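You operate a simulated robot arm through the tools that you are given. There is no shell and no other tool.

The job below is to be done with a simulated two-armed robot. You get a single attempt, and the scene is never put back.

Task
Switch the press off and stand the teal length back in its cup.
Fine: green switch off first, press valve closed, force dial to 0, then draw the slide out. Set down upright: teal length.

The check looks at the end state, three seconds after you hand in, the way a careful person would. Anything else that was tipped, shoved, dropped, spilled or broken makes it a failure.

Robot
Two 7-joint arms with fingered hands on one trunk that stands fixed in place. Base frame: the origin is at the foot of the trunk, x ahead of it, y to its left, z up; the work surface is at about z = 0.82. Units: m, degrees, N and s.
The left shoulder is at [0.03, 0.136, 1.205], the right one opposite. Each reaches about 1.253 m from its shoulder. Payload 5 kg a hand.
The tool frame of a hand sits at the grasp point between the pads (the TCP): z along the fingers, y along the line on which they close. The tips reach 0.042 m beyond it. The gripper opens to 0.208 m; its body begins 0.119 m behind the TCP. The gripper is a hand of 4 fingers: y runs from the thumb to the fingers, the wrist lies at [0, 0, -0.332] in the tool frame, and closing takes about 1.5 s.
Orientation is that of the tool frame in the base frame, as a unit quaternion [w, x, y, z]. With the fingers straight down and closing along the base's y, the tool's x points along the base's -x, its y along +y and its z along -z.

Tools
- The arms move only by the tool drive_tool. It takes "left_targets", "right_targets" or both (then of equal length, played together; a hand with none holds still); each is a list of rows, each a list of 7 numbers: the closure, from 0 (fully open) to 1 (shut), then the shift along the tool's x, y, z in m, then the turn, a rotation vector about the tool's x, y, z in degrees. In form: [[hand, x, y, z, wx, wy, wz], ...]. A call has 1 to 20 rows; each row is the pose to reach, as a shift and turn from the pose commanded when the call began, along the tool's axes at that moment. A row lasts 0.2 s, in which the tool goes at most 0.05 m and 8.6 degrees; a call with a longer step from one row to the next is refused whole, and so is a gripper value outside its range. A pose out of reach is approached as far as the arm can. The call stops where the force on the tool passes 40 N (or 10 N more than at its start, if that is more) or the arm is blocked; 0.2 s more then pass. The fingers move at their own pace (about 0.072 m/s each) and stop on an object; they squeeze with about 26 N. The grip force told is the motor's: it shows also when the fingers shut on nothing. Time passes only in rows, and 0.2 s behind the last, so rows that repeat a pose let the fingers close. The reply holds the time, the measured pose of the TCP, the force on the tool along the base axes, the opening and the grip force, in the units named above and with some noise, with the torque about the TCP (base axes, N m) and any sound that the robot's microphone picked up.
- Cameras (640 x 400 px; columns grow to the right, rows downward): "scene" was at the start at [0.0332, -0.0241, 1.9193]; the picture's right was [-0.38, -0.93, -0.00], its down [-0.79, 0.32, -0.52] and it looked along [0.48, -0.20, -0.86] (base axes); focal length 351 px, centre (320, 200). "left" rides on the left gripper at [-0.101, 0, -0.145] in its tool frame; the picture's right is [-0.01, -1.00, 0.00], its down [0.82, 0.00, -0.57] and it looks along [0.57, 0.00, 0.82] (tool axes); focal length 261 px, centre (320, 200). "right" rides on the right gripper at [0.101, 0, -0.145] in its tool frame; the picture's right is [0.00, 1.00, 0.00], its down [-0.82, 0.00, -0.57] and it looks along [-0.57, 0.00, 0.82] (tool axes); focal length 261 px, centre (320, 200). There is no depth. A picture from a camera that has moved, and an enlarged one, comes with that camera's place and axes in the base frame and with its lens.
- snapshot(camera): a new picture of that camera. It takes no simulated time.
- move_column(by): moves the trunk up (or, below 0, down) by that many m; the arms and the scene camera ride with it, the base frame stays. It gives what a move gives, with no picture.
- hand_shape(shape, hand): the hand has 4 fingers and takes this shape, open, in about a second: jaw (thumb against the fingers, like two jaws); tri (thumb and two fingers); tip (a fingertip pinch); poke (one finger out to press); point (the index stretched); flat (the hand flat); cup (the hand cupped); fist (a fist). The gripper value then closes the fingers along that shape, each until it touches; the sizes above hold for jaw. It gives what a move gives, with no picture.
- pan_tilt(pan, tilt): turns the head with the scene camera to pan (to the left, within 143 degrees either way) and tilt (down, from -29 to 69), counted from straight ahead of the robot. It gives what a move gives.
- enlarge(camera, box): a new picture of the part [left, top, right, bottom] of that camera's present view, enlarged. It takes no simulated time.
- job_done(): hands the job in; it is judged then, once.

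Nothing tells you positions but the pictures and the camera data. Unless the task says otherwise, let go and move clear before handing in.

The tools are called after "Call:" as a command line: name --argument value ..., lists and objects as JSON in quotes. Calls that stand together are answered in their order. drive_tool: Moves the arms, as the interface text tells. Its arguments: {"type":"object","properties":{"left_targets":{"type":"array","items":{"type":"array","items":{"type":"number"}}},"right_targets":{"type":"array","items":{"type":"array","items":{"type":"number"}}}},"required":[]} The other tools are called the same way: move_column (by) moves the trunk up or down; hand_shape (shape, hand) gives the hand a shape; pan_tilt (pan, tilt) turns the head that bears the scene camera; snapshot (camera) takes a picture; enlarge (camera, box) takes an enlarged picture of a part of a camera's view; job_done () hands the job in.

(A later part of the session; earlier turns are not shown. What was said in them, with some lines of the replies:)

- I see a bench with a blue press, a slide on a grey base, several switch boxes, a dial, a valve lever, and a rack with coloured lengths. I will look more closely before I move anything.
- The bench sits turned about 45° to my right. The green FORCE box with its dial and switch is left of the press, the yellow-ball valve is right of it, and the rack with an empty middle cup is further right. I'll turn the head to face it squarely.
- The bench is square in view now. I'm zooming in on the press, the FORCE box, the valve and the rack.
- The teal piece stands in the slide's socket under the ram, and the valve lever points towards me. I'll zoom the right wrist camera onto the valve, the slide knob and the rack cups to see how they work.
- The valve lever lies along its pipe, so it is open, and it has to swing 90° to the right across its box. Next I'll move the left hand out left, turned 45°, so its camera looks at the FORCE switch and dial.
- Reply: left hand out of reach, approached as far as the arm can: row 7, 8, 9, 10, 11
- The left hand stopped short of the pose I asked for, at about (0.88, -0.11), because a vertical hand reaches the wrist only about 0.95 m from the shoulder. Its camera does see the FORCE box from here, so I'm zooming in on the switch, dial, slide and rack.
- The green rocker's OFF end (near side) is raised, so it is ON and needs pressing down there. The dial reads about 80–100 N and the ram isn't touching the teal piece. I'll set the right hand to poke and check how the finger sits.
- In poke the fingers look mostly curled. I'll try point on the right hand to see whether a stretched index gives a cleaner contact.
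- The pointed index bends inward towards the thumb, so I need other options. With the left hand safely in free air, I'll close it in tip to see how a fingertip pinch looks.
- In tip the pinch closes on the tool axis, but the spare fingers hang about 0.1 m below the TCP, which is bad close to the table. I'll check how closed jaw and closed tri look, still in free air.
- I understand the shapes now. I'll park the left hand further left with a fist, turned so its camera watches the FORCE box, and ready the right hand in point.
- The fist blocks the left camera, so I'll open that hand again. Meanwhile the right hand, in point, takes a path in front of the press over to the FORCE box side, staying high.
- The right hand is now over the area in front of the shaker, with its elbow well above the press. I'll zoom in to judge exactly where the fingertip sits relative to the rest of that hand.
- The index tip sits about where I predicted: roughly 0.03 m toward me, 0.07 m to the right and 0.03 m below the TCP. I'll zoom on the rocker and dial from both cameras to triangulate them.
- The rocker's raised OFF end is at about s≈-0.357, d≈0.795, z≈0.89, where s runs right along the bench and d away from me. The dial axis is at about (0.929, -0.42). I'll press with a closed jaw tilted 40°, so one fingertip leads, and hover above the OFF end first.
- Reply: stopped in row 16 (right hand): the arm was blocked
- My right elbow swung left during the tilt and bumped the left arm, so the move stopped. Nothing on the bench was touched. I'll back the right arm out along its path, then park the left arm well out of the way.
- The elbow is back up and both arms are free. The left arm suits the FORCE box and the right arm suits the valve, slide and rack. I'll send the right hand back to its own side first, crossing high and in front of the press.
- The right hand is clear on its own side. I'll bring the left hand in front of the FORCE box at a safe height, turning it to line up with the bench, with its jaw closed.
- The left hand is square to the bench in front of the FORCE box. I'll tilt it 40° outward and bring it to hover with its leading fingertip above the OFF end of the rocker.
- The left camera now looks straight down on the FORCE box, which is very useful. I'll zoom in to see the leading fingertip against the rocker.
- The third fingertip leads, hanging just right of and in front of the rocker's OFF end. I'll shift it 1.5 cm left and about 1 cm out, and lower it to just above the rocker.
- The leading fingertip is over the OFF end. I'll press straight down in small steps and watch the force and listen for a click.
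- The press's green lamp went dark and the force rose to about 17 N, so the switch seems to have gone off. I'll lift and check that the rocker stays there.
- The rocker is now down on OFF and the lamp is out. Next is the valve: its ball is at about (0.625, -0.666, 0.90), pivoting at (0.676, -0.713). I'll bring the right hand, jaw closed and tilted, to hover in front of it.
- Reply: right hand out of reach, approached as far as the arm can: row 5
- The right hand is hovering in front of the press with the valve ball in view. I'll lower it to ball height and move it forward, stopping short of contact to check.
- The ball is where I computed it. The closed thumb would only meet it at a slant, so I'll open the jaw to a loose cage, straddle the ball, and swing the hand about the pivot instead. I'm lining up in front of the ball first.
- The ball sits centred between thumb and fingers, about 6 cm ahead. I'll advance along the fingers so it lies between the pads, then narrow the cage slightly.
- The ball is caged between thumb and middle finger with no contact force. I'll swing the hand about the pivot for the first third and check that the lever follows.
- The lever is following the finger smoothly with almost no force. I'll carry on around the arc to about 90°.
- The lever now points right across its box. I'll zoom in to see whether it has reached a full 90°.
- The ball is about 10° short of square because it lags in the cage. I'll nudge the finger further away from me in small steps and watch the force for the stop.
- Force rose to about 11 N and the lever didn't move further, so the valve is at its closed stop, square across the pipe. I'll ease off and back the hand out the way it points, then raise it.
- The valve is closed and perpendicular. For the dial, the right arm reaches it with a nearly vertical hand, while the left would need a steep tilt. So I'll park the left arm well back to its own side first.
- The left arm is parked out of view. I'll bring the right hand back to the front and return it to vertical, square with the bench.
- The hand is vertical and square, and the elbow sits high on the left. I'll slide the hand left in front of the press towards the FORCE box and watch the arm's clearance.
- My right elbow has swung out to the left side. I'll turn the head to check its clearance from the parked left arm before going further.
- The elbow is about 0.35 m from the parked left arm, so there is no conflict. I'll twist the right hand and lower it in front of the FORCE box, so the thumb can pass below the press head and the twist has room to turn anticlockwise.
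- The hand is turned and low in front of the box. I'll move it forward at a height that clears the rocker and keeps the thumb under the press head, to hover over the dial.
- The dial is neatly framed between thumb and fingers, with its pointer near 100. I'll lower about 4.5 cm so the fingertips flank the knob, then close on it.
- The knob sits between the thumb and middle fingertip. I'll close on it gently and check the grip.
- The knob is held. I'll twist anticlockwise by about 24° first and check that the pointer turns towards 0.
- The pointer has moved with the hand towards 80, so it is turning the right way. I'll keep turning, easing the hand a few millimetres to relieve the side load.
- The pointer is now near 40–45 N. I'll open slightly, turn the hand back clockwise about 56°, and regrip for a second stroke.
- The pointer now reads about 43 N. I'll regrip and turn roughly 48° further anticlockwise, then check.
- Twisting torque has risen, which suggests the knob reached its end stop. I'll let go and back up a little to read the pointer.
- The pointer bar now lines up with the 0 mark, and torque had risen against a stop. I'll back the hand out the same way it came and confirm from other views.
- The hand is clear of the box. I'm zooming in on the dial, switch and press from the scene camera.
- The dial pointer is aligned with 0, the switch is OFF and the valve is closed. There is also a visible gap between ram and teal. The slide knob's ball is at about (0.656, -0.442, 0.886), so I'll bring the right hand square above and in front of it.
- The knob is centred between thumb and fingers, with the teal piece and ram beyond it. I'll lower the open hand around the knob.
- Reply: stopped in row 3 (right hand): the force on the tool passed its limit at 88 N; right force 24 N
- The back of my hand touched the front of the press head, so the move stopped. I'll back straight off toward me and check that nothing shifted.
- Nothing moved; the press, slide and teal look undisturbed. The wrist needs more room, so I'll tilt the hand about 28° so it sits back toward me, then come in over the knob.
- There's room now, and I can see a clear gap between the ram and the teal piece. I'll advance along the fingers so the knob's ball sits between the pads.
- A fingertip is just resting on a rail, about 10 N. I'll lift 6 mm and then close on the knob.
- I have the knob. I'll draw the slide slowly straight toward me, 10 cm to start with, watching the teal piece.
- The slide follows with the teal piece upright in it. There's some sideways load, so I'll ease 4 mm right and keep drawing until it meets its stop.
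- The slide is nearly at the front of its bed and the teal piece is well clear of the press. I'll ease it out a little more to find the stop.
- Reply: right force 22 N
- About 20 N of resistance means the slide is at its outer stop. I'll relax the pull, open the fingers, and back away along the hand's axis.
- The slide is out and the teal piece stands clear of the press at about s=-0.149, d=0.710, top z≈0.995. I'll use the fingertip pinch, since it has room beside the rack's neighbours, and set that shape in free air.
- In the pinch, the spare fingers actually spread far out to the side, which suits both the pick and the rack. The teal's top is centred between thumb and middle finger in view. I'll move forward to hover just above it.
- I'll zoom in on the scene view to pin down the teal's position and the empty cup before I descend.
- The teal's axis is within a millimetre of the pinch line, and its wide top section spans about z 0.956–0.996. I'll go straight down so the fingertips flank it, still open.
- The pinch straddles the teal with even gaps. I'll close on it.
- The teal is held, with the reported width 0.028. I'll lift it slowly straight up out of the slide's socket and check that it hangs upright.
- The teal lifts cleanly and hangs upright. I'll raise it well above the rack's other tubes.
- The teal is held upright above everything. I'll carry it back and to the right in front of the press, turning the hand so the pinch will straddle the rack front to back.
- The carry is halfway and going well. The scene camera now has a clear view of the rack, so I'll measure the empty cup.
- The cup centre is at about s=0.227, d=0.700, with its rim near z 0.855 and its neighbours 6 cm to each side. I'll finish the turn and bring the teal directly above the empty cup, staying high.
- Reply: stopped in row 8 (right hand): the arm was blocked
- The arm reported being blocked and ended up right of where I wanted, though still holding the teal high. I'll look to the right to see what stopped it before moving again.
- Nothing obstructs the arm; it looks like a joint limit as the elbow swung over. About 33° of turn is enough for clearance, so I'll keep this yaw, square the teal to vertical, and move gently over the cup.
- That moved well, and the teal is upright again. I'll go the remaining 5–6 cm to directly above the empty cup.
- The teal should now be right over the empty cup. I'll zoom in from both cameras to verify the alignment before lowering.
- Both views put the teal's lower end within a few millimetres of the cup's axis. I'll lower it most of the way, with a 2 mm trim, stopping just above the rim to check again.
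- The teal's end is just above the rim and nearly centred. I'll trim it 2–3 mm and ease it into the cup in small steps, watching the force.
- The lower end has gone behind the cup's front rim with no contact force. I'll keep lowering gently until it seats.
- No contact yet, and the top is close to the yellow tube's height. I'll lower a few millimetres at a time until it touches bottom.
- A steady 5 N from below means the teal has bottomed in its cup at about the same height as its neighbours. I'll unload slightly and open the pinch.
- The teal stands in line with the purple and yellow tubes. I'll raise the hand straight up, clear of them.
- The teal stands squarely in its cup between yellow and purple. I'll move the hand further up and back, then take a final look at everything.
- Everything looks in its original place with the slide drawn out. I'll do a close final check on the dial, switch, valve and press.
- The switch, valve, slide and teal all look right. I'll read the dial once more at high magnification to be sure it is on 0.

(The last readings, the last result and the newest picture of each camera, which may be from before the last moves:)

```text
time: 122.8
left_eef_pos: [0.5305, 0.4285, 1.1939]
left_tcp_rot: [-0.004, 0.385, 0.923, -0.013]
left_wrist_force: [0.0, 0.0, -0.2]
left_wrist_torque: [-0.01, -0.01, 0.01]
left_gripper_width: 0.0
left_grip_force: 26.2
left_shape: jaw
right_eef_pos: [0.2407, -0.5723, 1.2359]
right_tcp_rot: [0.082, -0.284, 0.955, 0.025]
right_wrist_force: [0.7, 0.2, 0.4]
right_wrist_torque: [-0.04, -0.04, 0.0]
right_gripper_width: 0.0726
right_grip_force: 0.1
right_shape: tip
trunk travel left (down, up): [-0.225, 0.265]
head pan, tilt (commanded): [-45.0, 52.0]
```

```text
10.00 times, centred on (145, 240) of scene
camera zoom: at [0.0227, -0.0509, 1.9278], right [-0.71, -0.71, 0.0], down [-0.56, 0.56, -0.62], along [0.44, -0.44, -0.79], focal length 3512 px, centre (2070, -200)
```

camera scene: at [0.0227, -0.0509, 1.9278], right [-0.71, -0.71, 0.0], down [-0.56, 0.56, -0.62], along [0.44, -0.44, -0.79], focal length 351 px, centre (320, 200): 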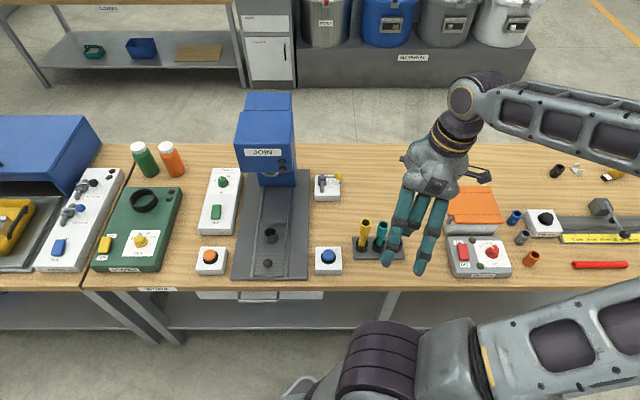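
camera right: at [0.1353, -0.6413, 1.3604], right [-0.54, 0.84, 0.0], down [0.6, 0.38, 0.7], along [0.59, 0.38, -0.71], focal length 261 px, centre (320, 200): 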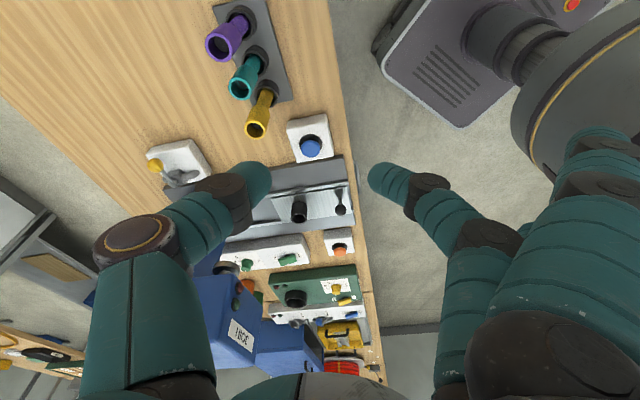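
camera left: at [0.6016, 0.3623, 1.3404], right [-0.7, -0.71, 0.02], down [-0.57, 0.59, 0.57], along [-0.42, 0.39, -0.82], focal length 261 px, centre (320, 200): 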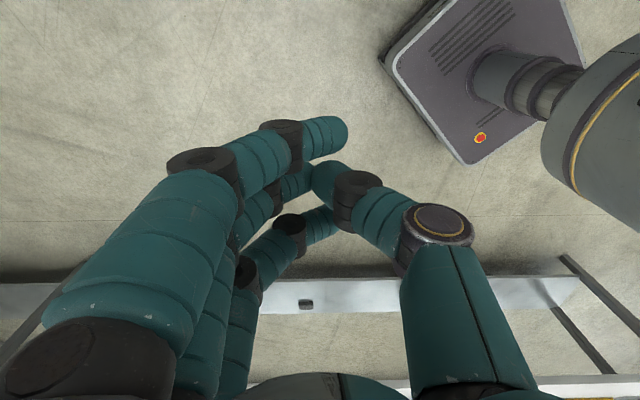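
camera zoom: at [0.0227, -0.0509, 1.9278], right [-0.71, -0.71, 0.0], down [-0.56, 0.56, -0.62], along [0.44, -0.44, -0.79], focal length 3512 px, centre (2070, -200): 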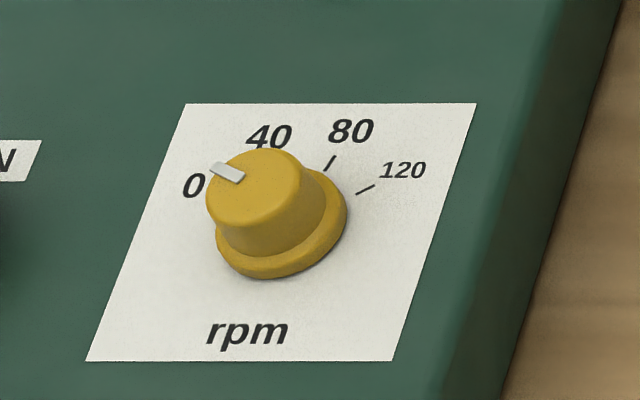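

The dial points at 0 and the green switch is OFF with the lamp out. The valve is closed across its pipe and the slide is drawn to its stop. The teal length stands upright in its cup between yellow and purple, both hands are clear and nothing else has moved, so I'm handing in.

Call:
job_done

```text
The job is handed in.
```

The press is off and the teal length stands upright in the middle cup of its rack, so I handed the job in. I don't have the check's result.

- **Green switch:** it is pressed to OFF, and the green lamp on the press went out.
- **Press valve:** the lever is swung to its stop, square across the pipe.
- **Force dial:** it was turned anticlockwise from about 95 N until it resisted. The pointer lines up with the 0 mark to within a few degrees, as read from the camera.
- **Slide:** it is drawn out to its outer stop.
- **Teal length:** it was lowered until it touched the bottom of the cup and then released. It stands in line with the yellow and purple tubes.

Two unplanned contacts happened on the way. My right elbow pushed my own left arm while I was lining up for the switch. Later the back of my right hand hit the front of the press head, peaking at 88 N, while I was reaching for the slide knob.

I compared close-up views of the press from before and after that hit and saw no shift. The boxes, buttons and other tubes in view also look where they were. Both hands are open or clear of the bench.
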